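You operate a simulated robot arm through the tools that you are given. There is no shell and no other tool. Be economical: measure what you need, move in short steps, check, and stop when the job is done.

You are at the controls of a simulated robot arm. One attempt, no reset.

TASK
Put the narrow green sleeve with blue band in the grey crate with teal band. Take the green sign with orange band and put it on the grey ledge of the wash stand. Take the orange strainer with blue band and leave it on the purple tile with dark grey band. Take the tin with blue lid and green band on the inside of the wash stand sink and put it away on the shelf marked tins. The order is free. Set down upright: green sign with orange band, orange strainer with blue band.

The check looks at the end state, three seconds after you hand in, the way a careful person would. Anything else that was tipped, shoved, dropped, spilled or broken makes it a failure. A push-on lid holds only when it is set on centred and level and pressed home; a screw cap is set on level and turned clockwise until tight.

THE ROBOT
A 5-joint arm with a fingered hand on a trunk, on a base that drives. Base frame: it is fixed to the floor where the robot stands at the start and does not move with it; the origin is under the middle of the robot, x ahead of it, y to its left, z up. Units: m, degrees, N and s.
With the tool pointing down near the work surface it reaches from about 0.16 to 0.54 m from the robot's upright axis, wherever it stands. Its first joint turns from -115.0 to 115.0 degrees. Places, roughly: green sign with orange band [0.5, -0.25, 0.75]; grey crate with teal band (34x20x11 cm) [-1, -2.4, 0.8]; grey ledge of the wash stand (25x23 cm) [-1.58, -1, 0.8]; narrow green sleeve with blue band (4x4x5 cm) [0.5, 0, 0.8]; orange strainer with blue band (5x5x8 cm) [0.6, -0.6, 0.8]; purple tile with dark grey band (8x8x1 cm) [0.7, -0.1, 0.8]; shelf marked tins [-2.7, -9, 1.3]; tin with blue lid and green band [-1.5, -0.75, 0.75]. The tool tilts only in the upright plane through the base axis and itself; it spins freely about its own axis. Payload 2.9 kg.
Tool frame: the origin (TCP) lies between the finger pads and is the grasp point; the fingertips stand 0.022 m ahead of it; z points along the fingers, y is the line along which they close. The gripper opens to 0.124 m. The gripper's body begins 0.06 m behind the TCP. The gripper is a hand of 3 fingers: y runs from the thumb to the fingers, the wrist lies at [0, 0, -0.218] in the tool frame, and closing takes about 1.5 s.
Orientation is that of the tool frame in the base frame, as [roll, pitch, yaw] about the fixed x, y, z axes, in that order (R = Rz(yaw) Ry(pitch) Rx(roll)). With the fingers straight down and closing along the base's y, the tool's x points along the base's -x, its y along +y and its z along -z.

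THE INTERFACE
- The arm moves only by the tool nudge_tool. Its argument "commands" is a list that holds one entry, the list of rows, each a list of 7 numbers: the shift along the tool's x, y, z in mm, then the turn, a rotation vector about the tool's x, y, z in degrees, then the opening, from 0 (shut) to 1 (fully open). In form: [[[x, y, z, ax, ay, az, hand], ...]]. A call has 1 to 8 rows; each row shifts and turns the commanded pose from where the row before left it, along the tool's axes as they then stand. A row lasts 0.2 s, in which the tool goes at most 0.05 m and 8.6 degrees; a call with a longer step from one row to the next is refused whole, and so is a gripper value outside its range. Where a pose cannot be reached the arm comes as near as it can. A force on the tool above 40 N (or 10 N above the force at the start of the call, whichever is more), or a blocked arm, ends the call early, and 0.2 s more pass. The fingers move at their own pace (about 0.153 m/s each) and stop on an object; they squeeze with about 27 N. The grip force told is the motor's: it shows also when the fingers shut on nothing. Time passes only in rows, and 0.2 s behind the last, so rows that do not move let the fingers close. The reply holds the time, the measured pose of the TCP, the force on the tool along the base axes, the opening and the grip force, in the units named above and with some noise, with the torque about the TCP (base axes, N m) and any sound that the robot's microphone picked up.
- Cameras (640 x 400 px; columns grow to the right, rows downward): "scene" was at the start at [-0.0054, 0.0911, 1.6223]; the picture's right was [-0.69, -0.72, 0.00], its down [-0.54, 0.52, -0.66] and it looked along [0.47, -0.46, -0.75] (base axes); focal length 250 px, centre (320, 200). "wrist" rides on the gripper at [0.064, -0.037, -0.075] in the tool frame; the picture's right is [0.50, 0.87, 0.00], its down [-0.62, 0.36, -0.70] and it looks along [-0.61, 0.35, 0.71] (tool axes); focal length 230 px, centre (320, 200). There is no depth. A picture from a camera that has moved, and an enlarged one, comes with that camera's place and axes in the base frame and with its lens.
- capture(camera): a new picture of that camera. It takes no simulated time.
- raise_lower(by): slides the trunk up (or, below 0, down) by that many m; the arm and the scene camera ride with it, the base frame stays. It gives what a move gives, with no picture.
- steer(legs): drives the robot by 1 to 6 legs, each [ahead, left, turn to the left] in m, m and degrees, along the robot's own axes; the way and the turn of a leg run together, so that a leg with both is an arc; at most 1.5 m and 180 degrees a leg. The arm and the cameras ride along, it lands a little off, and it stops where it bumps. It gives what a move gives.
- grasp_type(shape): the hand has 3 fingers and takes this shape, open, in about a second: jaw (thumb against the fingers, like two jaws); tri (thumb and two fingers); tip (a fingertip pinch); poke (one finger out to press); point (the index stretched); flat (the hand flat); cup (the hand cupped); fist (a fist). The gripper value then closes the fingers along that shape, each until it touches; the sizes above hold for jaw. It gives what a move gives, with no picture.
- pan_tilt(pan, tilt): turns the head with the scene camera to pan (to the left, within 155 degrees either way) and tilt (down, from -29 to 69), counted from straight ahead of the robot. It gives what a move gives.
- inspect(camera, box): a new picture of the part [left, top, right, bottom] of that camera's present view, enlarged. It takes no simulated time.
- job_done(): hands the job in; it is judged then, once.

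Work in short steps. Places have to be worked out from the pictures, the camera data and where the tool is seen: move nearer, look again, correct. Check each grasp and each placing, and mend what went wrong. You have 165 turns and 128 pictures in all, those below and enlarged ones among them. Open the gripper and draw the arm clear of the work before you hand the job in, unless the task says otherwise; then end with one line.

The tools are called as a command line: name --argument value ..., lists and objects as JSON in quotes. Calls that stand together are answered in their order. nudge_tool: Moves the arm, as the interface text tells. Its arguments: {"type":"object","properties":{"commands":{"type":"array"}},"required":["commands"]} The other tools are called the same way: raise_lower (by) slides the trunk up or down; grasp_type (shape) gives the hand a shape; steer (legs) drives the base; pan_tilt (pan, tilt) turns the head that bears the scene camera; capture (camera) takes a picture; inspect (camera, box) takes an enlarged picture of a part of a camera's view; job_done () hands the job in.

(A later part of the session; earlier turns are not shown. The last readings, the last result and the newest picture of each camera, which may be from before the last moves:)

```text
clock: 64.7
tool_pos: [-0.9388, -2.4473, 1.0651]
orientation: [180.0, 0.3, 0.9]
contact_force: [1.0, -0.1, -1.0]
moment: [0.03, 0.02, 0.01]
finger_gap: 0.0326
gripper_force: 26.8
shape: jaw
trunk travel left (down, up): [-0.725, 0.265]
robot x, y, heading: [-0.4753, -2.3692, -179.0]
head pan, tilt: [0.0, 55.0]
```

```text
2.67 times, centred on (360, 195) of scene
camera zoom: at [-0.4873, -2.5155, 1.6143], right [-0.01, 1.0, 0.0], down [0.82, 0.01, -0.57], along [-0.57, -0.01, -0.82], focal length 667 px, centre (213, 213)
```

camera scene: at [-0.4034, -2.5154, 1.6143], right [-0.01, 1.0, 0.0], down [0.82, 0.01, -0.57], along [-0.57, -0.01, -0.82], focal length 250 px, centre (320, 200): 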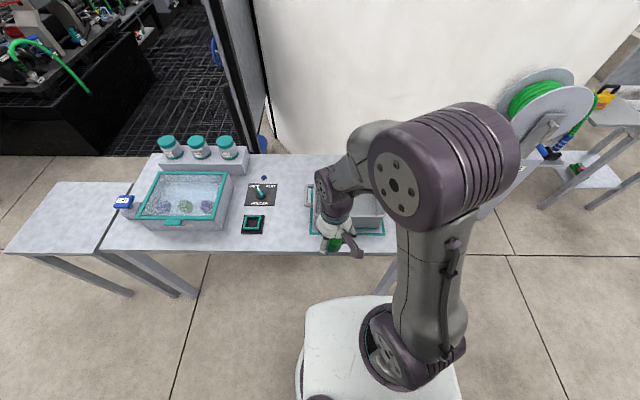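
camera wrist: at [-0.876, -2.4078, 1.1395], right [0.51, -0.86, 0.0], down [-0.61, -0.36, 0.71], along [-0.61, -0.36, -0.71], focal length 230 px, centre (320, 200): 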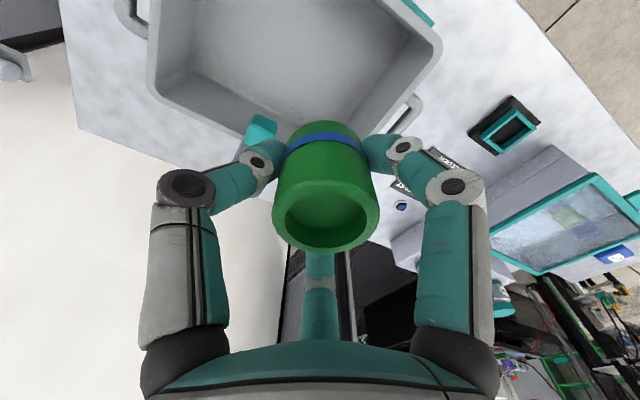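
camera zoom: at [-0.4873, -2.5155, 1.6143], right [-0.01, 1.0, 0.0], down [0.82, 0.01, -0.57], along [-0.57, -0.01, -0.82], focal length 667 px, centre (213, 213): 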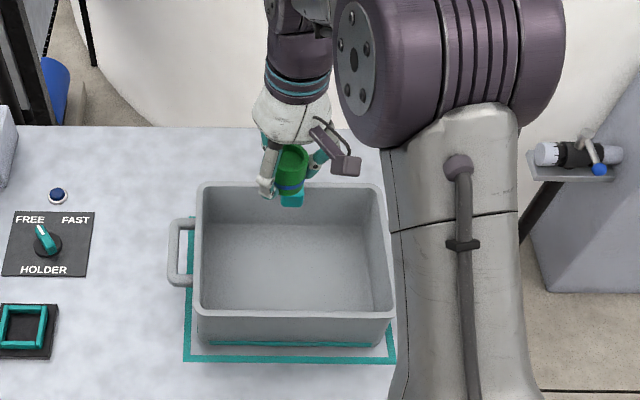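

The crate interior spans x≈-1.02…-0.84, y≈-2.53…-2.32, so the tool is well placed. I lower in steps, watching force.

nudge_tool --commands '[[[4, 0, 40, 0, 0, 0, 0.05], [0, 0, 40, 0, 0, 0, 0.05], [0, 0, 40, 0, 0, 0, 0.05], [0, 0, 40, 0, 0, 0, 0.05], [0, 0, 15, 0, 0, 0, 0.05], [0, 0, 0, 0, 0, 0, 0.05]]]'

inspect --camera "scene" --box '[240, 120, 480, 270]'

capture --camera "wrist"

```text
clock: 66.0
tool_pos: [-0.9359, -2.4478, 0.8897]
orientation: [180.0, 0.2, 0.8]
contact_force: [0.3, -0.2, -0.7]
moment: [0.02, -0.01, 0.0]
finger_gap: 0.0325
gripper_force: 26.9
shape: jaw
trunk travel left (down, up): [-0.725, 0.265]
robot x, y, heading: [-0.4747, -2.3737, -179.5]
head pan, tilt: [0.0, 55.0]
```

```text
2.67 times, centred on (360, 195) of scene
camera zoom: at [-0.4882, -2.5155, 1.6142], right [-0.01, 1.0, 0.0], down [0.82, 0.01, -0.57], along [-0.57, -0.01, -0.82], focal length 667 px, centre (213, 213)
```

zoom: 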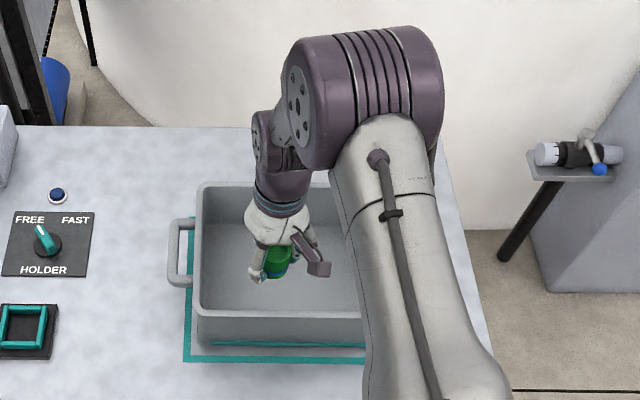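

```text
88 pictures are left
camera wrist: at [-0.8735, -2.4091, 0.9642], right [0.51, -0.86, 0.0], down [-0.61, -0.36, 0.71], along [-0.61, -0.36, -0.71], focal length 230 px, centre (320, 200)
```

wrist: 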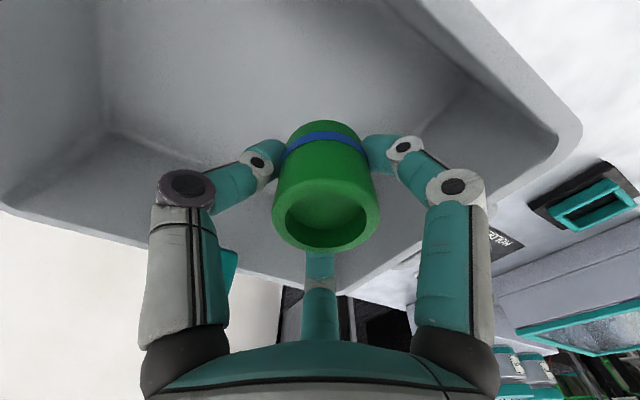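

All clear inside the crate. I continue down in small steps until contact.

nudge_tool --commands '[[[0, 0, 12, 0, 0, 0, 0.05], [0, 0, 10, 0, 0, 0, 0.05], [0, 0, 6, 0, 0, 0, 0.05], [0, 0, 4, 0, 0, 0, 0.05], [0, 0, 0, 0, 0, 0, 0.05]]]'

```text
clock: 67.2
tool_pos: [-0.9368, -2.4473, 0.8571]
orientation: [-180.0, 0.3, 0.8]
contact_force: [0.2, -0.5, -0.1]
moment: [-0.04, 0.01, -0.01]
finger_gap: 0.0324
gripper_force: 26.7
shape: jaw
trunk travel left (down, up): [-0.725, 0.265]
robot x, y, heading: [-0.4767, -2.3722, -179.0]
head pan, tilt: [0.0, 55.0]
```

No contact yet; I go on in 3–4 mm steps.

nudge_tool --commands '[[[0, 0, 4, 0, 0, 0, 0.05], [0, 0, 4, 0, 0, 0, 0.05], [0, 0, 4, 0, 0, 0, 0.05], [0, 0, 0, 0, 0, 0, 0.05]]]'

inspect --camera "scene" --box '[300, 160, 400, 240]'

```text
clock: 68.2
tool_pos: [-0.9371, -2.4474, 0.8465]
orientation: [179.9, 0.2, 0.8]
contact_force: [-0.1, -0.5, -0.6]
moment: [-0.02, 0.0, 0.0]
finger_gap: 0.033
gripper_force: 26.6
shape: jaw
trunk travel left (down, up): [-0.725, 0.265]
robot x, y, heading: [-0.4729, -2.3706, -179.2]
head pan, tilt: [0.0, 55.0]
```

```text
5.00 times, centred on (350, 200) of scene
camera zoom: at [-0.4882, -2.5155, 1.6143], right [-0.01, 1.0, 0.0], down [0.82, 0.01, -0.57], along [-0.57, -0.01, -0.82], focal length 1250 px, centre (170, 200)
```

zoom: 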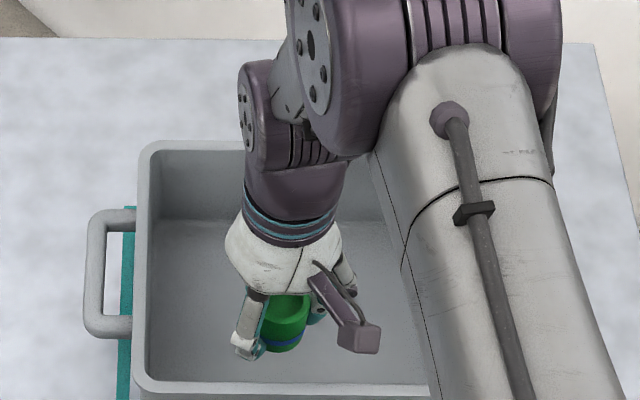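

Still free and clear. I keep lowering.

nudge_tool --commands '[[[0, 0, 4, 0, 0, 0, 0.05], [0, 0, 3, 0, 0, 0, 0.05], [0, 0, 3, 0, 0, 0, 0.05], [0, 0, 3, 0, 0, 0, 0.05], [0, 0, 0, 0, 0, 0, 0.05]]]'

```text
clock: 69.5
tool_pos: [-0.9368, -2.4472, 0.8322]
orientation: [-180.0, 0.2, 0.9]
contact_force: [-0.1, -0.1, -0.8]
moment: [0.0, 0.03, -0.03]
finger_gap: 0.0325
gripper_force: 26.7
shape: jaw
trunk travel left (down, up): [-0.725, 0.265]
robot x, y, heading: [-0.476, -2.3688, -179.2]
head pan, tilt: [0.0, 55.0]
```

nudge_tool --commands '[[[0, 0, 3, 0, 0, 0, 0.05], [0, 0, 3, 0, 0, 0, 0.05], [0, 0, 2, 0, 0, 0, 0.05], [0, 0, 0, 0, 0, 0, 0.05]]]'

capture --camera "wrist"

```text
clock: 70.5
tool_pos: [-0.937, -2.4473, 0.8251]
orientation: [179.9, 0.3, 0.8]
contact_force: [-0.4, 0.2, -0.3]
moment: [0.0, 0.03, -0.01]
finger_gap: 0.0324
gripper_force: 27.1
shape: jaw
trunk travel left (down, up): [-0.725, 0.265]
robot x, y, heading: [-0.4802, -2.37, -179.4]
head pan, tilt: [0.0, 55.0]
```

```text
86 pictures are left
camera wrist: at [-0.8748, -2.4092, 0.8996], right [0.51, -0.86, 0.0], down [-0.61, -0.36, 0.71], along [-0.61, -0.36, -0.71], focal length 230 px, centre (320, 200)
```

wrist: 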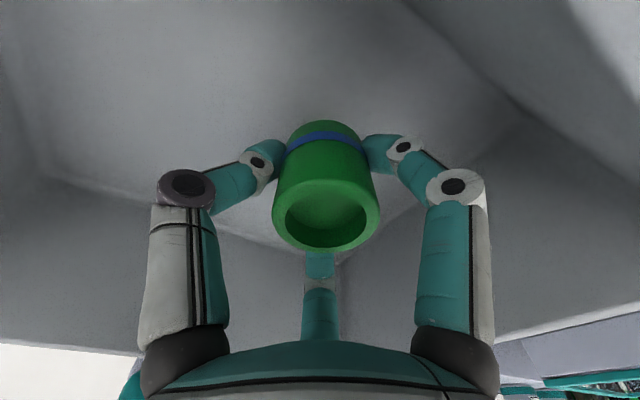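

Floor is close but not reached. I continue in small steps.

nudge_tool --commands '[[[0, 0, 3, 0, 0, 0, 0.05], [0, 0, 3, 0, 0, 0, 0.05], [0, 0, 3, 0, 0, 0, 0.05], [0, 0, 3, 0, 0, 0, 0.05], [0, 0, 0, 0, 0, 0, 0.05]]]'

```text
clock: 71.7
tool_pos: [-0.9358, -2.4475, 0.8129]
orientation: [179.9, 0.3, 0.8]
contact_force: [0.5, -0.5, -0.9]
moment: [0.01, 0.04, -0.03]
finger_gap: 0.0325
gripper_force: 27.1
shape: jaw
trunk travel left (down, up): [-0.725, 0.265]
robot x, y, heading: [-0.4726, -2.3735, -179.1]
head pan, tilt: [0.0, 55.0]
```

inspect --camera "scene" --box '[300, 160, 400, 240]'

nudge_tool --commands '[[[0, 0, 3, 0, 0, 0, 0.05], [0, 0, 3, 0, 0, 0, 0.05], [0, 0, 3, 0, 0, 0, 0.05], [0, 0, 0, 0, 0, 0, 0.05]]]'

```text
5.00 times, centred on (350, 200) of scene
camera zoom: at [-0.4882, -2.5155, 1.6143], right [-0.01, 1.0, 0.0], down [0.82, 0.01, -0.57], along [-0.57, -0.01, -0.82], focal length 1250 px, centre (170, 200)
```

zoom: 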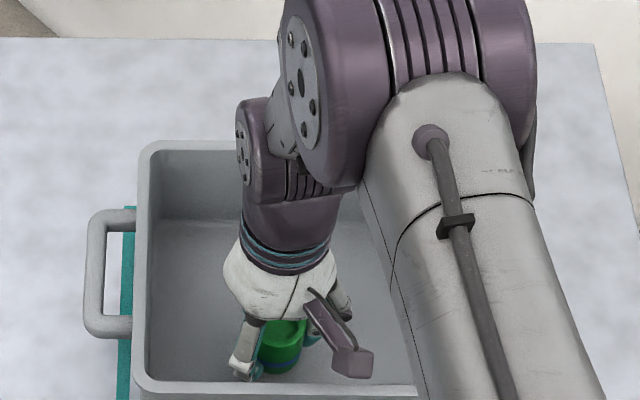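

```text
clock: 72.7
tool_pos: [-0.9367, -2.4481, 0.803]
orientation: [-179.9, 0.3, 0.8]
contact_force: [-0.1, 0.8, -1.6]
moment: [-0.01, 0.05, -0.01]
finger_gap: 0.0324
gripper_force: 27.0
shape: jaw
trunk travel left (down, up): [-0.725, 0.265]
robot x, y, heading: [-0.4753, -2.3697, -179.1]
head pan, tilt: [0.0, 55.0]
```

The crate sits lower than assumed, which puts its centre nearer x≈-0.96. I shift 18 mm away from the front rim before lowering further.

nudge_tool --commands '[[[-9, 0, 0, 0, 0, 0, 0.05], [-9, 0, 0, 0, 0, 0, 0.05], [0, 0, 3, 0, 0, 0, 0.05], [0, 0, 3, 0, 0, 0, 0.05], [0, 0, 3, 0, 0, 0, 0.05], [0, 0, 0, 0, 0, 0, 0.05]]]'

capture --camera "wrist"

```text
clock: 74.0
tool_pos: [-0.9556, -2.45, 0.7964]
orientation: [180.0, 0.4, 0.8]
contact_force: [-0.6, -0.6, 4.5]
moment: [-0.03, -0.16, -0.04]
finger_gap: 0.0328
gripper_force: 27.0
shape: jaw
trunk travel left (down, up): [-0.725, 0.265]
robot x, y, heading: [-0.4781, -2.3712, -179.2]
head pan, tilt: [0.0, 55.0]
```

```text
84 pictures are left
camera wrist: at [-0.8927, -2.4094, 0.8699], right [0.51, -0.86, 0.0], down [-0.61, -0.36, 0.71], along [-0.61, -0.36, -0.71], focal length 230 px, centre (320, 200)
```

wrist: 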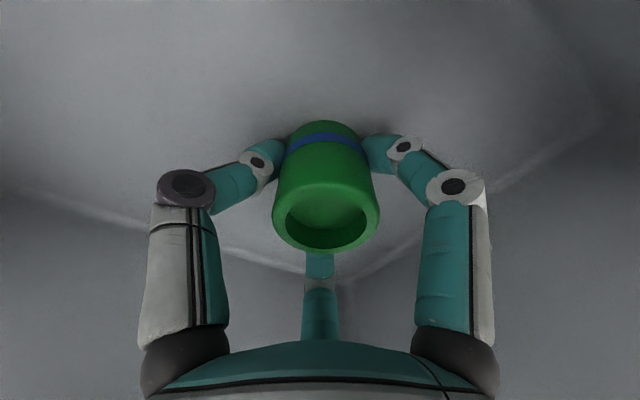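

Contact with the crate floor (4.5 N, shadows meet). I release and rise straight up.

nudge_tool --commands '[[[0, 0, 0, 0, 0, 0, 0.25], [0, 0, 0, 0, 0, 0, 0.4], [0, 0, 0, 0, 0, 0, 0.45], [0, 0, 0, 0, 0, 0, 0.45], [0, 0, -20, 0, 0, 0, 0.45], [0, 0, -40, 0, 0, 0, 0.45], [0, 0, -45, 0, 0, 0, 0.45], [0, 0, -45, 0, 0, 0, 0.45]]]'

nudge_tool --commands '[[[0, 0, -45, 0, 0, 0, 0.45], [0, 0, -45, 0, 0, 0, 0.45], [40, 0, 0, 0, 0, 0, 0.6], [40, 0, 0, 0, 0, 0, 0.6], [40, 0, 0, 0, 0, 0, 0.6], [40, 0, 0, 0, 0, 0, 0.6], [0, 0, 0, 0, 0, 0, 0.6]]]'

capture --camera "scene"

```text
clock: 75.8
tool_pos: [-0.9533, -2.4471, 0.9463]
orientation: [179.9, 0.3, 0.8]
contact_force: [-1.0, 0.6, -0.1]
moment: [-0.02, 0.02, -0.01]
finger_gap: 0.0555
gripper_force: 0.0
shape: jaw
trunk travel left (down, up): [-0.725, 0.265]
robot x, y, heading: [-0.4778, -2.3732, -179.3]
head pan, tilt: [0.0, 55.0]
```

```text
clock: 77.5
tool_pos: [-0.793, -2.4462, 1.034]
orientation: [179.9, 0.3, 0.7]
contact_force: [-0.1, -1.2, 0.0]
moment: [0.02, -0.04, -0.01]
finger_gap: 0.0739
gripper_force: 0.0
shape: jaw
trunk travel left (down, up): [-0.725, 0.265]
robot x, y, heading: [-0.475, -2.3739, -179.1]
head pan, tilt: [0.0, 55.0]
```

```text
83 pictures are left
camera scene: at [-0.4893, -2.5155, 1.6142], right [-0.01, 1.0, 0.0], down [0.82, 0.01, -0.57], along [-0.57, -0.01, -0.82], focal length 250 px, centre (320, 200)
```

scene: 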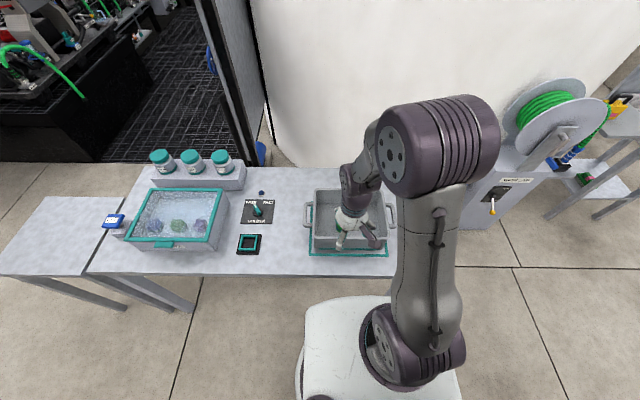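

I back off sideways a little and check the crate.

steer --legs '[[-0.08, -0.3, 0]]'

inspect --camera "scene" --box '[160, 130, 400, 280]'

```text
clock: 79.5
tool_pos: [-0.7181, -2.1441, 1.0346]
orientation: [179.9, 0.2, 0.9]
contact_force: [0.2, -0.2, 0.7]
moment: [-0.01, 0.03, -0.01]
finger_gap: 0.0738
gripper_force: 0.1
shape: jaw
trunk travel left (down, up): [-0.725, 0.265]
robot x, y, heading: [-0.402, -2.0665, -179.0]
head pan, tilt: [0.0, 55.0]
```

```text
2.67 times, centred on (280, 205) of scene
camera zoom: at [-0.4126, -2.2134, 1.6143], right [-0.02, 1.0, 0.0], down [0.82, 0.01, -0.57], along [-0.57, -0.01, -0.82], focal length 667 px, centre (427, 187)
```

zoom: 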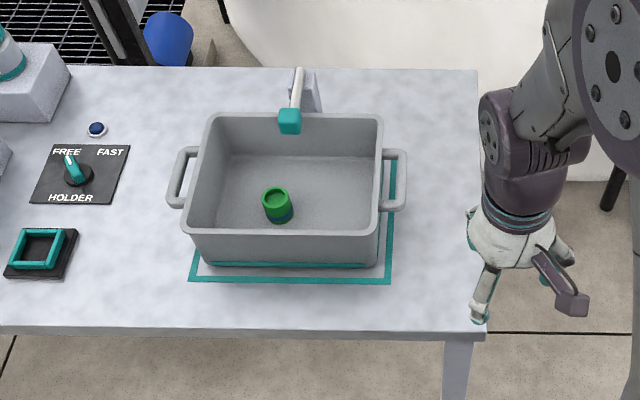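

The sleeve stands in the crate. Now I return to the bench for the sign.

steer --legs '[[0, -0.85, 0], [0, 0, 180], [0, 0.95, 0], [0.4, 0, 0]]'

pan_tilt --pan 0 --tilt 60

capture --camera "scene"

```text
clock: 98.0
tool_pos: [0.3025, -0.1941, 1.0347]
orientation: [179.9, 0.3, -179.8]
contact_force: [-0.4, 0.5, -0.6]
moment: [0.01, -0.02, 0.01]
finger_gap: 0.0738
gripper_force: 0.1
shape: jaw
trunk travel left (down, up): [-0.725, 0.265]
robot x, y, heading: [-0.016, -0.2644, 0.5]
head pan, tilt: [0.0, 55.0]
```

```text
clock: 98.7
tool_pos: [0.3029, -0.1932, 1.0349]
orientation: [179.9, 0.3, -179.8]
contact_force: [0.5, -0.6, -0.9]
moment: [0.02, 0.02, 0.03]
finger_gap: 0.0738
gripper_force: 0.1
shape: jaw
trunk travel left (down, up): [-0.725, 0.265]
robot x, y, heading: [-0.0115, -0.2616, 0.3]
head pan, tilt: [0.0, 60.0]
```

```text
81 pictures are left
camera scene: at [-0.0106, -0.1199, 1.6082], right [0.0, -1.0, 0.0], down [-0.87, 0.0, -0.5], along [0.5, 0.0, -0.87], focal length 250 px, centre (320, 200)
```

scene: 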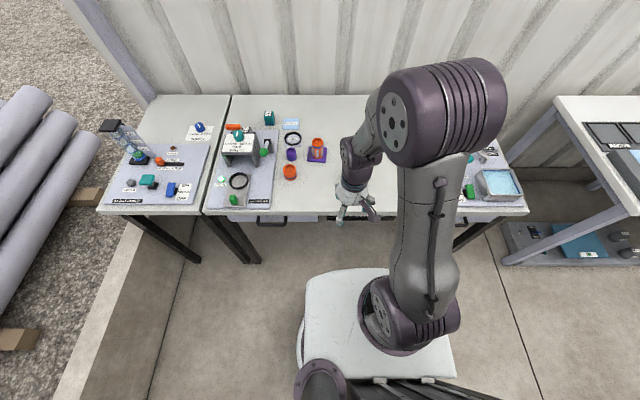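

The sign is hidden behind the arm; I shift the robot right and ahead so that the scene camera sees it freely.

steer --legs '[[0.12, -0.24, 0]]'

inspect --camera "scene" --box '[240, 150, 360, 225]'

capture --camera "wrist"

```text
clock: 100.6
tool_pos: [0.423, -0.4341, 1.0345]
orientation: [179.9, 0.3, -179.7]
contact_force: [-0.6, -0.7, 0.0]
moment: [0.0, 0.02, 0.03]
finger_gap: 0.074
gripper_force: 0.2
shape: jaw
trunk travel left (down, up): [-0.725, 0.265]
robot x, y, heading: [0.1063, -0.5069, 0.5]
head pan, tilt: [0.0, 60.0]
```

```text
5.33 times, centred on (300, 188) of scene
camera zoom: at [0.1097, -0.36, 1.6082], right [0.0, -1.0, 0.0], down [-0.87, 0.0, -0.5], along [0.5, 0.0, -0.87], focal length 1333 px, centre (427, 267)
```

zoom: 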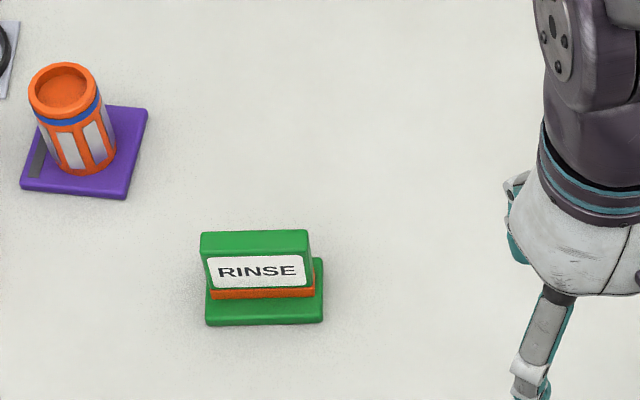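

```text
79 pictures are left
camera wrist: at [0.3575, -0.4708, 1.1087], right [-0.5, 0.86, 0.0], down [0.61, 0.36, 0.71], along [0.61, 0.36, -0.71], focal length 230 px, centre (320, 200)
```

wrist: 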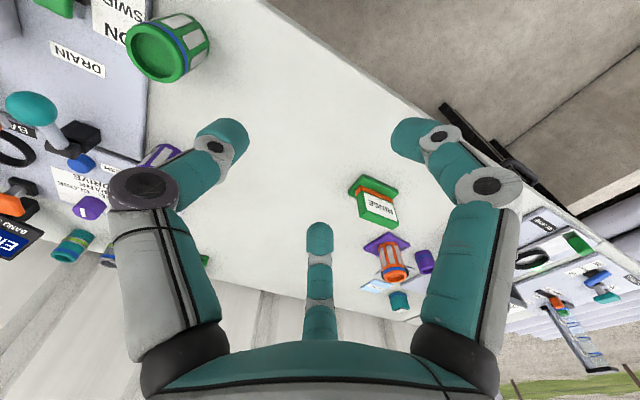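

Combining scene and wrist rays, the sign panel stands at about (0.556, -0.248), top z≈0.868, ~18 mm thick and facing me; the bench top is about z=0.80. I move above it, then spin the hand 90° to pinch the panel front-to-back.

nudge_tool --commands '[[[-26.6, 37.2, 0, 0, 0, 0, 0.5], [-26.6, 37.2, 0, 0, 0, 0, 0.5], [-26.6, 37.2, 0, 0, 0, 0, 0.5], [-26.6, 37.2, 0, 0, 0, 0, 0.5], [-26.6, 37.2, 0, 0, 0, 8.2, 0.5], [0, 0, 0, 0, 0, 8.2, 0.5], [0, 0, 0, 0, 0, 8.2, 0.5], [0, 0, 0, 0, 0, 8.2, 0.5]]]'

nudge_tool --commands '[[[0, 0, 0, 0, 0, 8.2, 0.5], [0, 0, 0, 0, 0, 8.2, 0.5], [0, 0, 0, 0, 0, 8.2, 0.5], [0, 0, 0, 0, 0, 8.2, 0.5], [0, 0, 0, 0, 0, 8.2, 0.5], [0, 0, 20, 0, 0, 8.2, 0.5], [0, 0, 20, 0, 0, 8.2, 0.5], [0, 0, 0, 0, 0, 0, 0.5]]]'

capture --camera "wrist"

inspect --camera "scene" --box '[240, 150, 360, 225]'

```text
clock: 102.4
tool_pos: [0.5548, -0.2468, 1.0352]
orientation: [179.8, 0.1, 147.4]
contact_force: [0.2, -0.1, -0.9]
moment: [-0.01, -0.02, 0.02]
finger_gap: 0.0624
gripper_force: 0.1
shape: jaw
trunk travel left (down, up): [-0.725, 0.265]
robot x, y, heading: [0.1086, -0.5051, 0.4]
head pan, tilt: [0.0, 60.0]
```

```text
clock: 104.2
tool_pos: [0.5551, -0.2475, 0.9944]
orientation: [179.7, -0.1, 90.0]
contact_force: [-0.5, 0.3, -0.7]
moment: [0.02, 0.0, 0.0]
finger_gap: 0.0623
gripper_force: 0.0
shape: jaw
trunk travel left (down, up): [-0.725, 0.265]
robot x, y, heading: [0.1061, -0.505, 0.1]
head pan, tilt: [0.0, 60.0]
```

```text
78 pictures are left
camera wrist: at [0.5162, -0.1829, 1.0702], right [0.87, 0.5, 0.01], down [0.35, -0.62, 0.7], along [0.35, -0.61, -0.71], focal length 230 px, centre (320, 200)
```

wrist: 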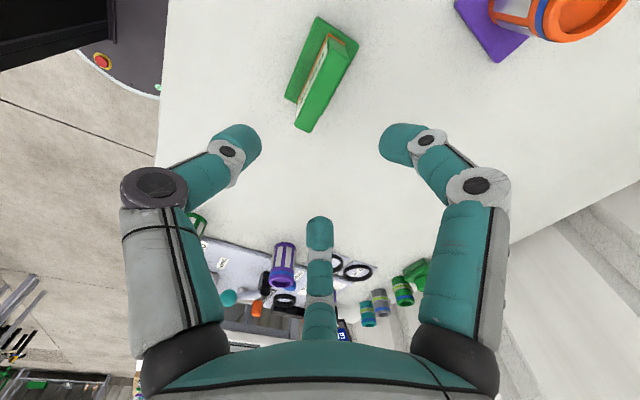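

```text
5.33 times, centred on (300, 188) of scene
camera zoom: at [0.1093, -0.3595, 1.6082], right [0.0, -1.0, 0.0], down [-0.87, 0.0, -0.5], along [0.5, 0.0, -0.87], focal length 1333 px, centre (427, 267)
```

zoom: 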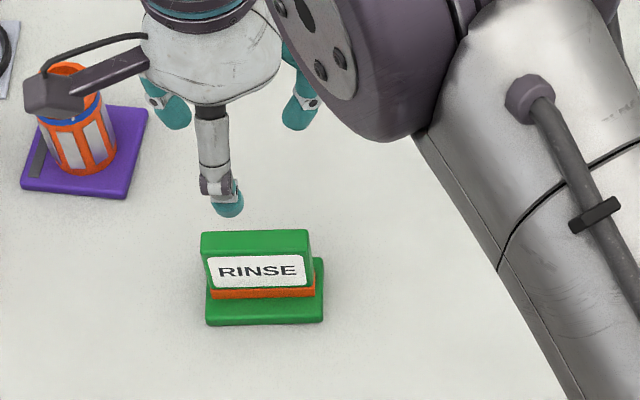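

The panel lies under the hand, centred within a few mm. I descend in stages to z≈0.85.

nudge_tool --commands '[[[3, -1, 30, 0, 0, 0, 0.5], [0, 0, 30, 0, 0, 0, 0.5], [0, 0, 30, 0, 0, 0, 0.5], [0, 0, 30, 0, 0, 0, 0.5], [0, 0, 12, 0, 0, 0, 0.5], [0, 0, 0, 0, 0, 0, 0.5]]]'

capture --camera "wrist"

inspect --camera "scene" --box '[240, 150, 360, 225]'

```text
clock: 105.6
tool_pos: [0.5548, -0.2432, 0.8637]
orientation: [179.7, -0.2, 90.1]
contact_force: [-0.2, -0.6, -0.4]
moment: [-0.04, -0.01, 0.01]
finger_gap: 0.0626
gripper_force: 0.0
shape: jaw
trunk travel left (down, up): [-0.725, 0.265]
robot x, y, heading: [0.105, -0.5097, 0.4]
head pan, tilt: [0.0, 60.0]
```

```text
76 pictures are left
camera wrist: at [0.5165, -0.1791, 0.9385], right [0.87, 0.5, 0.01], down [0.35, -0.62, 0.7], along [0.35, -0.6, -0.71], focal length 230 px, centre (320, 200)
```

wrist: 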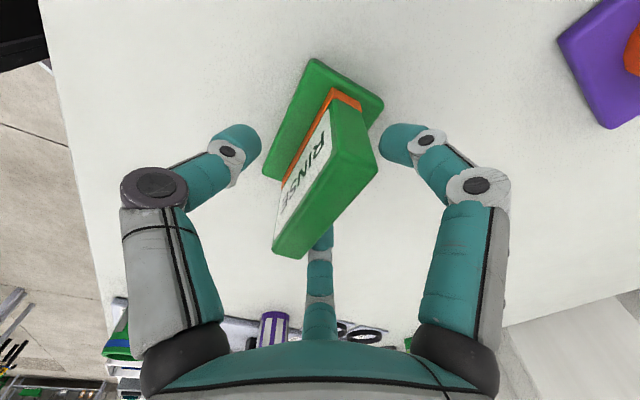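

```text
5.33 times, centred on (300, 188) of scene
camera zoom: at [0.1095, -0.3594, 1.6082], right [0.0, -1.0, 0.0], down [-0.87, 0.0, -0.5], along [0.5, 0.0, -0.87], focal length 1333 px, centre (427, 267)
```

zoom: 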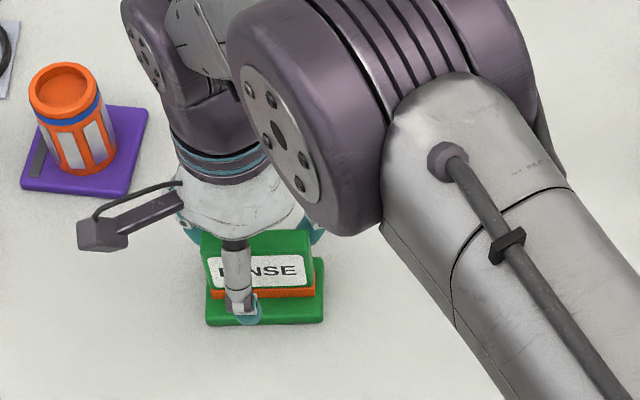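

The panel is between thumb and fingers; the thumb is ~8 mm left of centre. I shift and lower 11 mm, then close.

nudge_tool --commands '[[[-7, 0, 6, 0, 0, 0, 0.5], [0, 0, 5, 0, 0, 0, 0.5], [0, 0, 0, 0, 0, 0, 0.3], [0, 0, 0, 0, 0, 0, 0.1], [0, 0, 0, 0, 0, 0, 0], [0, 0, 0, 0, 0, 0, 0], [0, 0, 0, 0, 0, 0, 0]]]'

capture --camera "wrist"

inspect --camera "scene" --box '[240, 150, 360, 225]'

```text
clock: 107.2
tool_pos: [0.5544, -0.2512, 0.8529]
orientation: [179.8, -0.2, 90.1]
contact_force: [1.6, 0.3, 4.6]
moment: [-0.01, 0.1, 0.0]
finger_gap: 0.0175
gripper_force: 26.8
shape: jaw
trunk travel left (down, up): [-0.725, 0.265]
robot x, y, heading: [0.1047, -0.5018, 0.2]
head pan, tilt: [0.0, 60.0]
```

```text
74 pictures are left
camera wrist: at [0.5164, -0.1864, 0.9278], right [0.87, 0.5, 0.01], down [0.35, -0.62, 0.7], along [0.36, -0.6, -0.71], focal length 230 px, centre (320, 200)
```

wrist: 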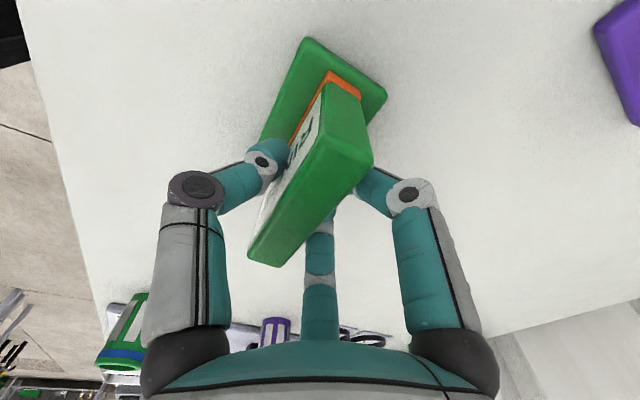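

```text
5.33 times, centred on (300, 188) of scene
camera zoom: at [0.1092, -0.3597, 1.6083], right [0.0, -1.0, 0.0], down [-0.87, 0.0, -0.5], along [0.5, 0.0, -0.87], focal length 1333 px, centre (427, 267)
```

zoom: 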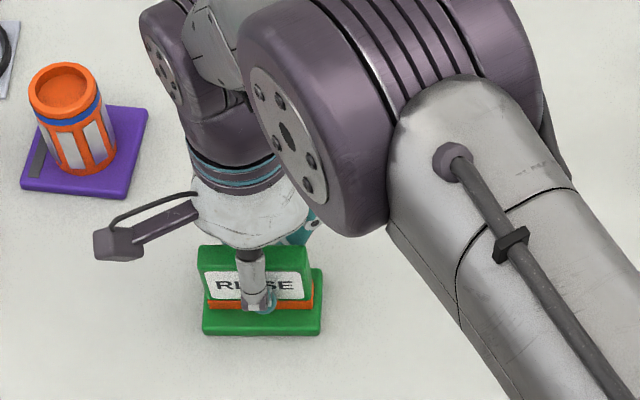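

The panel is pinched (gap 17.5 mm). I lift and check.

nudge_tool --commands '[[[0, 0, -10, 0, 0, 0, 0], [0, 0, -25, 0, 0, 0, 0], [0, 0, -35, 0, 0, 0, 0], [0, 0, -40, 0, 0, 0, 0], [0, 0, -45, 0, 0, 0, 0], [0, 0, -45, 0, 0, 0, 0], [0, 0, 0, 0, 0, 0, 0]]]'

capture --camera "wrist"

capture --camera "scene"

```text
clock: 108.8
tool_pos: [0.554, -0.2489, 1.0516]
orientation: [179.7, -0.2, 90.1]
contact_force: [-0.9, 0.9, -0.6]
moment: [0.01, 0.03, 0.0]
finger_gap: 0.0169
gripper_force: 26.8
shape: jaw
trunk travel left (down, up): [-0.725, 0.265]
robot x, y, heading: [0.1046, -0.4995, 0.3]
head pan, tilt: [0.0, 60.0]
```

```text
72 pictures are left
camera wrist: at [0.5157, -0.1853, 1.1272], right [0.87, 0.5, 0.0], down [0.35, -0.62, 0.7], along [0.35, -0.6, -0.71], focal length 230 px, centre (320, 200)
```

wrist: 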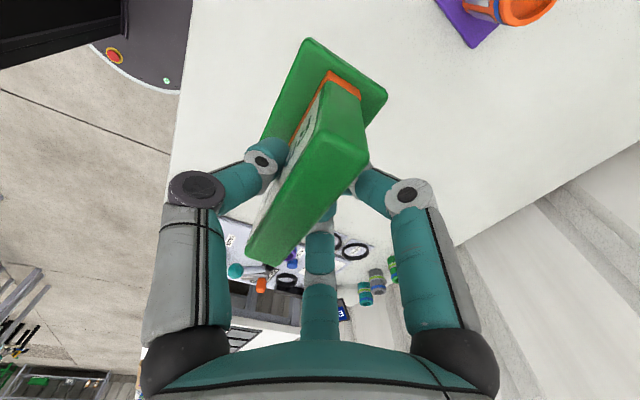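

```text
71 pictures are left
camera scene: at [0.1101, -0.359, 1.6081], right [0.0, -1.0, 0.0], down [-0.87, 0.0, -0.5], along [0.5, 0.0, -0.87], focal length 250 px, centre (320, 200)
```

scene: 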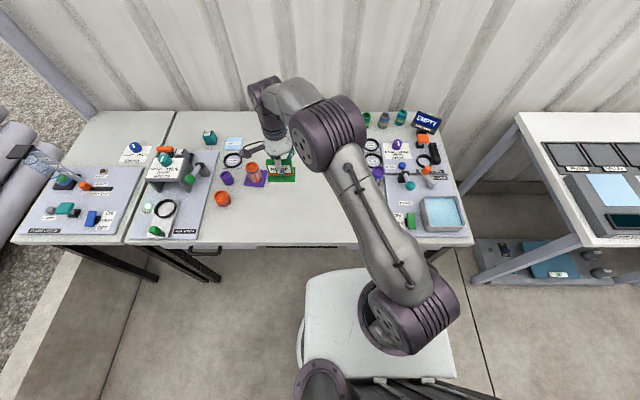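

The sign is held firmly. I back off, turn around and look at the wash stand.

steer --legs '[[-0.6, 0, 0], [0, 0, 180], [0, 0.4, 0]]'

pan_tilt --pan 0 --tilt 35

capture --camera "scene"

```text
clock: 121.6
tool_pos: [-0.9396, -1.1671, 1.0521]
orientation: [179.7, -0.2, -89.7]
contact_force: [0.0, 0.1, 0.0]
moment: [0.01, -0.01, 0.01]
finger_gap: 0.0171
gripper_force: 26.8
shape: jaw
trunk travel left (down, up): [-0.725, 0.265]
robot x, y, heading: [-0.4889, -0.9139, -179.3]
head pan, tilt: [0.0, 60.0]
```

```text
clock: 122.5
tool_pos: [-0.9391, -1.1656, 1.0513]
orientation: [179.8, -0.3, -89.7]
contact_force: [0.0, -0.5, -0.5]
moment: [0.03, 0.01, -0.01]
finger_gap: 0.0164
gripper_force: 26.7
shape: jaw
trunk travel left (down, up): [-0.725, 0.265]
robot x, y, heading: [-0.492, -0.9114, -179.7]
head pan, tilt: [0.0, 35.0]
```

```text
70 pictures are left
camera scene: at [-0.5195, -1.0542, 1.6424], right [-0.01, 1.0, 0.0], down [0.57, 0.0, -0.82], along [-0.82, -0.01, -0.57], focal length 250 px, centre (320, 200)
```

scene: 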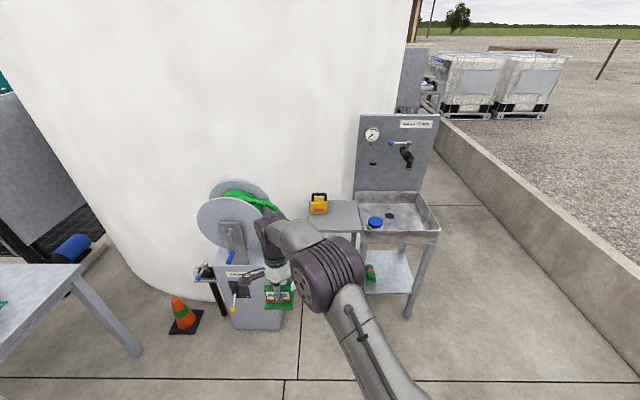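

inspect --camera "scene" --box '[280, 100, 460, 260]'

```text
2.50 times, centred on (370, 180) of scene
camera zoom: at [-0.5195, -1.0542, 1.6424], right [-0.01, 1.0, 0.0], down [0.57, 0.0, -0.82], along [-0.82, -0.01, -0.57], focal length 625 px, centre (195, 250)
```

zoom: 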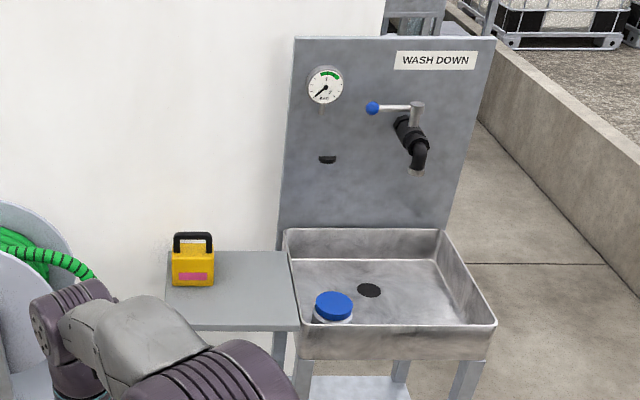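

The ledge spans about x -1.72…-1.45, y -1.12…-0.86, with a yellow case at its back left; its front right is free. I first bring the tool in front of me, away from the hose reel, before driving up.

nudge_tool --commands '[[[-45, -14, 0, 0, 0, 0, 0], [-45, -14, 0, 0, 0, 0, 0], [-45, -14, 0, 0, 0, 0, 0], [-45, -14, 0, 0, 0, 0, 0], [-45, -14, 0, 0, 0, 0, 0], [0, 0, 0, 0, 0, 0, 0]]]'

steer --legs '[[0.4, 0, 0]]'

pan_tilt --pan 0 --tilt 50

capture --camera "scene"

capture --camera "wrist"

```text
clock: 123.9
tool_pos: [-0.8715, -0.9407, 1.0505]
orientation: [179.7, -0.1, -89.7]
contact_force: [-0.4, -0.7, -0.7]
moment: [0.03, 0.0, 0.0]
finger_gap: 0.0167
gripper_force: 27.3
shape: jaw
trunk travel left (down, up): [-0.725, 0.265]
robot x, y, heading: [-0.4927, -0.9108, -179.6]
head pan, tilt: [0.0, 35.0]
```

```text
clock: 126.4
tool_pos: [-1.2728, -0.9412, 1.0505]
orientation: [179.6, 0.0, -89.9]
contact_force: [0.4, 1.2, -0.4]
moment: [0.03, 0.02, 0.02]
finger_gap: 0.0167
gripper_force: 26.9
shape: jaw
trunk travel left (down, up): [-0.725, 0.265]
robot x, y, heading: [-0.8903, -0.9111, -179.6]
head pan, tilt: [0.0, 35.0]
```

```text
clock: 127.2
tool_pos: [-1.2724, -0.9417, 1.0502]
orientation: [179.7, 0.0, -89.9]
contact_force: [0.7, 0.1, -1.1]
moment: [-0.03, 0.0, -0.08]
finger_gap: 0.0167
gripper_force: 27.2
shape: jaw
trunk travel left (down, up): [-0.725, 0.265]
robot x, y, heading: [-0.8914, -0.9096, -179.5]
head pan, tilt: [0.0, 50.0]
```

```text
68 pictures are left
camera scene: at [-0.9108, -1.0567, 1.6208], right [-0.01, 1.0, 0.0], down [0.77, 0.0, -0.64], along [-0.64, 0.0, -0.77], focal length 250 px, centre (320, 200)
```

scene: 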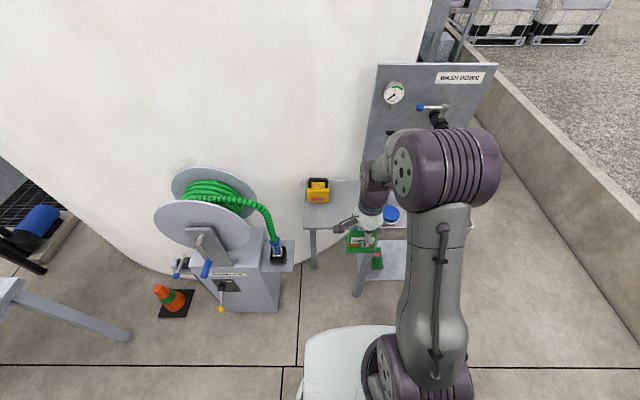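

```text
67 pictures are left
camera wrist: at [-1.2364, -1.0053, 1.1258], right [-0.86, -0.5, 0.0], down [-0.35, 0.62, 0.7], along [-0.36, 0.61, -0.71], focal length 230 px, centre (320, 200)
```

wrist: 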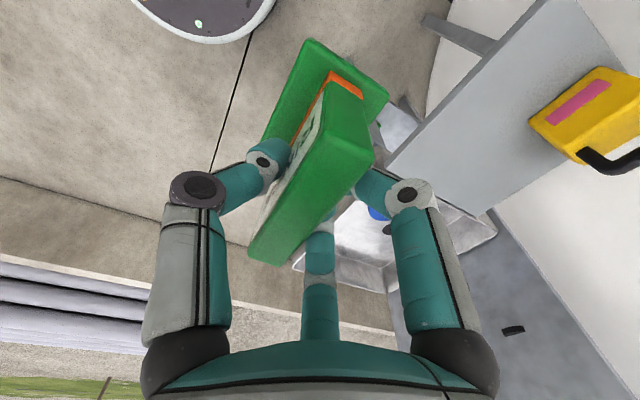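

Two views give ledge height z≈0.845, x -1.66…-1.42, y -1.115…-0.865. I drive 0.2 m closer and bring the sign over (-1.50, -0.935).

steer --legs '[[0.19, 0, 0]]'

nudge_tool --commands '[[[-4, 35, 0, 0, 0, 0, 0], [0, 0, 40, 0, 0, 0, 0], [0, 0, 20, 0, 0, 0, 0], [0, 0, 0, 0, 0, 0, 0]]]'

inspect --camera "scene" --box '[280, 150, 440, 270]'

capture --camera "wrist"

```text
clock: 128.8
tool_pos: [-1.4662, -0.943, 1.0513]
orientation: [179.7, 0.0, -89.8]
contact_force: [-0.4, 0.5, -0.1]
moment: [0.01, -0.01, -0.03]
finger_gap: 0.0169
gripper_force: 26.7
shape: jaw
trunk travel left (down, up): [-0.725, 0.265]
robot x, y, heading: [-1.0884, -0.9114, -179.7]
head pan, tilt: [0.0, 50.0]
```

```text
clock: 129.8
tool_pos: [-1.5005, -0.9382, 0.9897]
orientation: [179.8, 0.1, -89.9]
contact_force: [-0.3, 0.2, -1.5]
moment: [-0.01, -0.02, 0.0]
finger_gap: 0.0167
gripper_force: 26.9
shape: jaw
trunk travel left (down, up): [-0.725, 0.265]
robot x, y, heading: [-1.0834, -0.9153, -179.7]
head pan, tilt: [0.0, 50.0]
```

```text
3.33 times, centred on (360, 210) of scene
camera zoom: at [-1.1037, -1.0577, 1.6208], right [-0.01, 1.0, 0.0], down [0.77, 0.0, -0.64], along [-0.64, 0.0, -0.77], focal length 833 px, centre (187, 167)
```

zoom: 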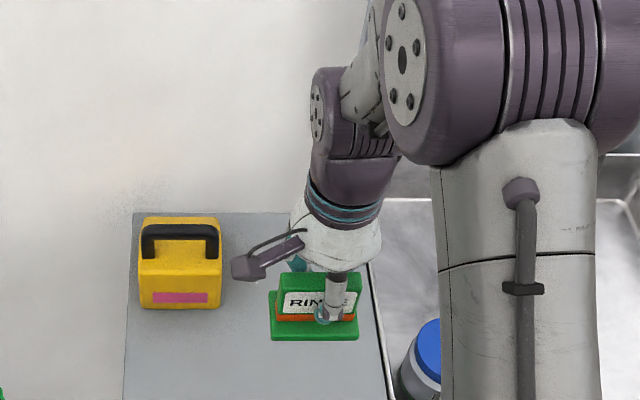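

```text
65 pictures are left
camera wrist: at [-1.4646, -1.0025, 1.0649], right [-0.86, -0.5, 0.0], down [-0.35, 0.62, 0.7], along [-0.36, 0.61, -0.71], focal length 230 px, centre (320, 200)
```

wrist: 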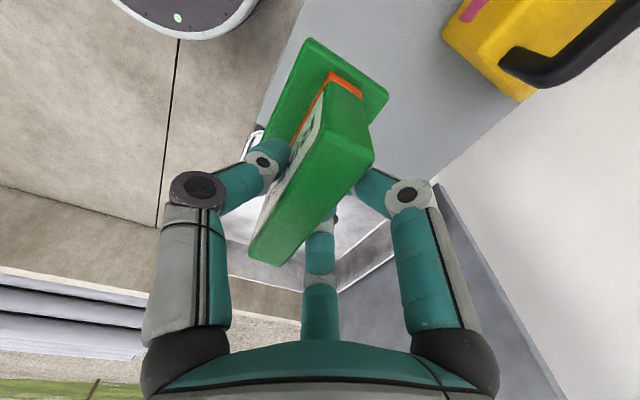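

The sign is over the ledge; I shift it 10 mm left and 10 mm in, then lower to near contact.

nudge_tool --commands '[[[10, 10, 0, 0, 0, 0, 0], [0, 0, 30, 0, 0, 0, 0], [0, 0, 25, 0, 0, 0, 0], [0, 0, 10, 0, 0, 0, 0], [0, 0, 0, 0, 0, 0, 0]]]'

inspect --camera "scene" --box '[280, 150, 440, 270]'

```text
clock: 130.9
tool_pos: [-1.5112, -0.9503, 0.9264]
orientation: [179.7, 0.0, -89.9]
contact_force: [0.4, -0.3, -1.4]
moment: [0.03, -0.01, 0.0]
finger_gap: 0.0168
gripper_force: 26.9
shape: jaw
trunk travel left (down, up): [-0.725, 0.265]
robot x, y, heading: [-1.0845, -0.915, -179.8]
head pan, tilt: [0.0, 50.0]
```

```text
3.33 times, centred on (360, 210) of scene
camera zoom: at [-1.1038, -1.0577, 1.6208], right [-0.01, 1.0, 0.0], down [0.77, 0.0, -0.64], along [-0.64, 0.0, -0.77], focal length 833 px, centre (187, 167)
```

zoom: 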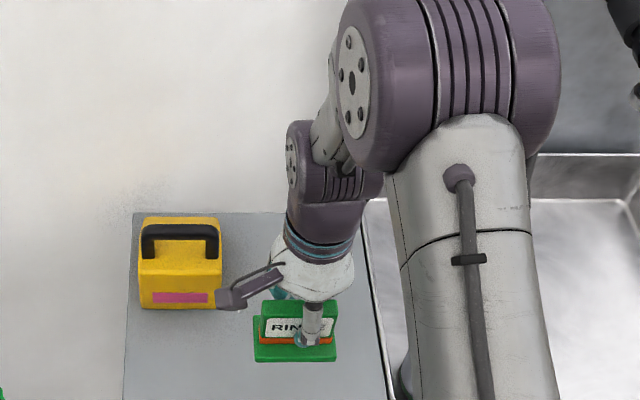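

Clear of everything. I lower in small steps until contact.

nudge_tool --commands '[[[0, 0, 8, 0, 0, 0, 0], [0, 0, 6, 0, 0, 0, 0], [0, 0, 4, 0, 0, 0, 0], [0, 0, 3, 0, 0, 0, 0], [0, 0, 0, 0, 0, 0, 0]]]'

```text
clock: 132.2
tool_pos: [-1.5112, -0.9488, 0.9052]
orientation: [179.7, 0.0, -89.9]
contact_force: [0.2, -0.2, -0.7]
moment: [-0.03, 0.01, 0.02]
finger_gap: 0.0166
gripper_force: 26.7
shape: jaw
trunk travel left (down, up): [-0.725, 0.265]
robot x, y, heading: [-1.0903, -0.9125, -179.4]
head pan, tilt: [0.0, 50.0]
```

nudge_tool --commands '[[[0, 0, 3, 0, 0, 0, 0], [0, 0, 3, 0, 0, 0, 0], [0, 0, 3, 0, 0, 0, 0], [0, 0, 3, 0, 0, 0, 0], [0, 0, 0, 0, 0, 0, 0]]]'

inspect --camera "scene" --box '[310, 190, 410, 270]'

```text
clock: 133.3
tool_pos: [-1.5111, -0.9484, 0.8934]
orientation: [179.8, 0.0, -89.9]
contact_force: [-0.6, -0.7, -0.2]
moment: [-0.02, 0.02, -0.02]
finger_gap: 0.0166
gripper_force: 27.5
shape: jaw
trunk travel left (down, up): [-0.725, 0.265]
robot x, y, heading: [-1.0839, -0.9136, -179.8]
head pan, tilt: [0.0, 50.0]
```

```text
5.00 times, centred on (360, 230) of scene
camera zoom: at [-1.1038, -1.0577, 1.6208], right [-0.01, 1.0, 0.0], down [0.77, 0.0, -0.64], along [-0.64, 0.0, -0.77], focal length 1250 px, centre (120, 50)
```

zoom: 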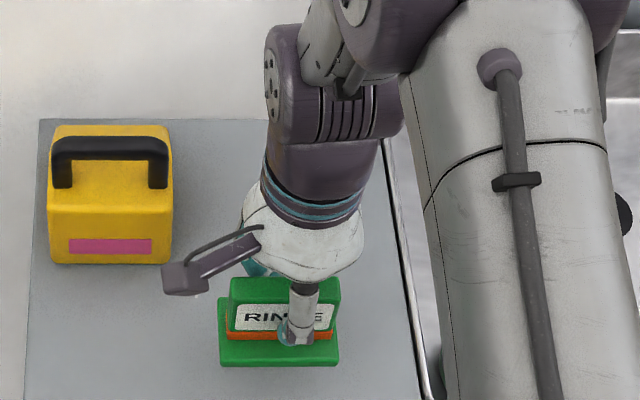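

nudge_tool --commands '[[[0, 0, 3, 0, 0, 0, 0], [0, 0, 3, 0, 0, 0, 0], [0, 0, 3, 0, 0, 0, 0], [0, 0, 3, 0, 0, 0, 0], [0, 0, 0, 0, 0, 0, 0]]]'

```text
clock: 134.6
tool_pos: [-1.5106, -0.9494, 0.882]
orientation: [179.7, 0.1, -89.8]
contact_force: [-0.2, -0.6, -1.1]
moment: [0.03, -0.02, 0.01]
finger_gap: 0.0167
gripper_force: 27.6
shape: jaw
trunk travel left (down, up): [-0.725, 0.265]
robot x, y, heading: [-1.086, -0.9134, -179.6]
head pan, tilt: [0.0, 50.0]
```

nudge_tool --commands '[[[0, 0, 3, 0, 0, 0, 0], [0, 0, 3, 0, 0, 0, 0], [0, 0, 3, 0, 0, 0, 0], [0, 0, 3, 0, 0, 0, 0], [0, 0, 0, 0, 0, 0, 0]]]'

capture --camera "wrist"

inspect --camera "scene" --box '[310, 190, 410, 270]'

```text
clock: 135.8
tool_pos: [-1.5112, -0.9489, 0.8693]
orientation: [179.7, 0.0, -89.8]
contact_force: [0.0, -0.7, -0.3]
moment: [0.05, -0.01, 0.0]
finger_gap: 0.0168
gripper_force: 27.1
shape: jaw
trunk travel left (down, up): [-0.725, 0.265]
robot x, y, heading: [-1.0886, -0.9126, -179.7]
head pan, tilt: [0.0, 50.0]
```

```text
62 pictures are left
camera wrist: at [-1.4751, -1.0126, 0.9437], right [-0.86, -0.5, 0.0], down [-0.35, 0.62, 0.7], along [-0.36, 0.61, -0.71], focal length 230 px, centre (320, 200)
```

wrist: 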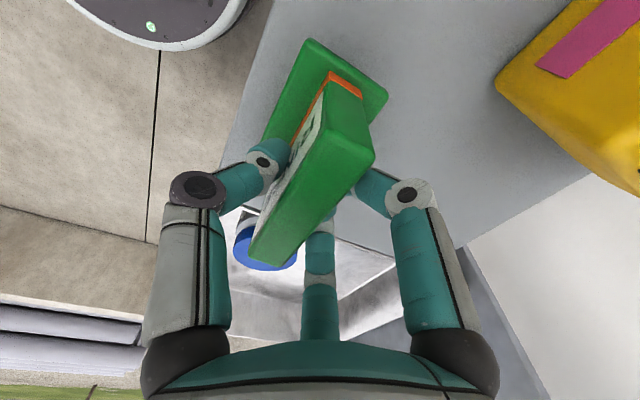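

```text
5.00 times, centred on (360, 230) of scene
camera zoom: at [-1.1038, -1.0577, 1.6208], right [-0.01, 1.0, 0.0], down [0.77, 0.0, -0.64], along [-0.64, 0.0, -0.77], focal length 1250 px, centre (120, 50)
```

zoom: 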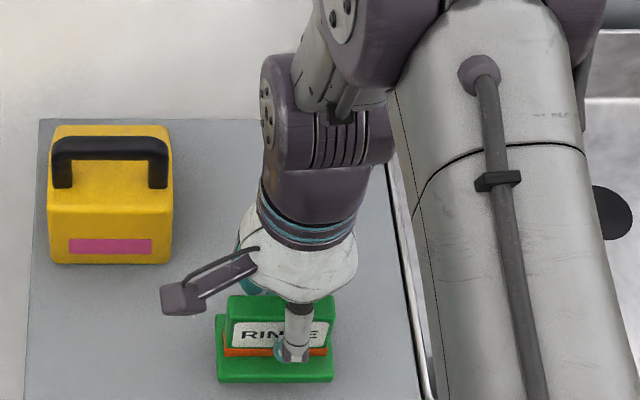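

Still no contact, so the ledge is nearer z≈0.80 and deeper in. I move 12 mm further in and keep lowering.

nudge_tool --commands '[[[0, 12, 0, 0, 0, 0, 0], [0, 0, 4, 0, 0, 0, 0], [0, 0, 4, 0, 0, 0, 0], [0, 0, 3, 0, 0, 0, 0], [0, 0, 3, 0, 0, 0, 0], [0, 0, 0, 0, 0, 0, 0]]]'

```text
clock: 137.2
tool_pos: [-1.524, -0.9477, 0.8554]
orientation: [179.7, 0.0, -90.0]
contact_force: [-0.4, 0.0, -0.4]
moment: [-0.02, 0.02, -0.01]
finger_gap: 0.0168
gripper_force: 27.1
shape: jaw
trunk travel left (down, up): [-0.725, 0.265]
robot x, y, heading: [-1.0865, -0.912, -179.7]
head pan, tilt: [0.0, 50.0]
```

nudge_tool --commands '[[[0, 0, 3, 0, 0, 0, 0], [0, 0, 3, 0, 0, 0, 0], [0, 0, 2, 0, 0, 0, 0], [0, 0, 2, 0, 0, 0, 0], [0, 0, 0, 0, 0, 0, 0]]]'

inspect --camera "scene" --box '[310, 210, 410, 290]'

```text
clock: 138.1
tool_pos: [-1.5246, -0.9488, 0.8499]
orientation: [179.0, -0.1, -89.9]
contact_force: [2.9, 1.2, 24.4]
moment: [-0.03, -0.52, 0.0]
finger_gap: 0.0186
gripper_force: 27.3
shape: jaw
trunk travel left (down, up): [-0.725, 0.265]
robot x, y, heading: [-1.0873, -0.915, -179.9]
head pan, tilt: [0.0, 50.0]
stopped in row 4: the force on the tool passed its limit at 43 N (the readings are from after the stop); the commanded pose is now the measured one
```

```text
5.00 times, centred on (360, 250) of scene
camera zoom: at [-1.0995, -1.0573, 1.6209], right [-0.01, 1.0, 0.0], down [0.76, 0.0, -0.64], along [-0.64, 0.0, -0.76], focal length 1250 px, centre (120, -50)
```

zoom: 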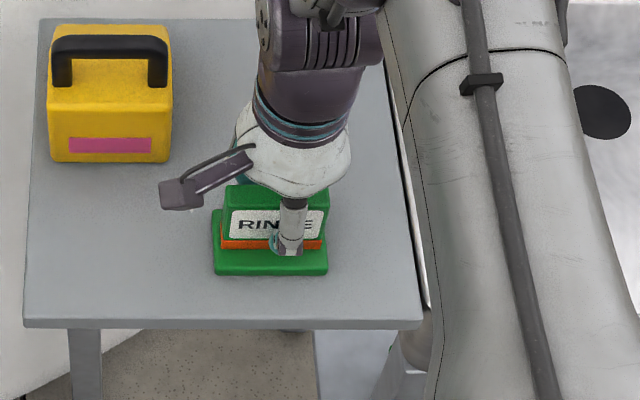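

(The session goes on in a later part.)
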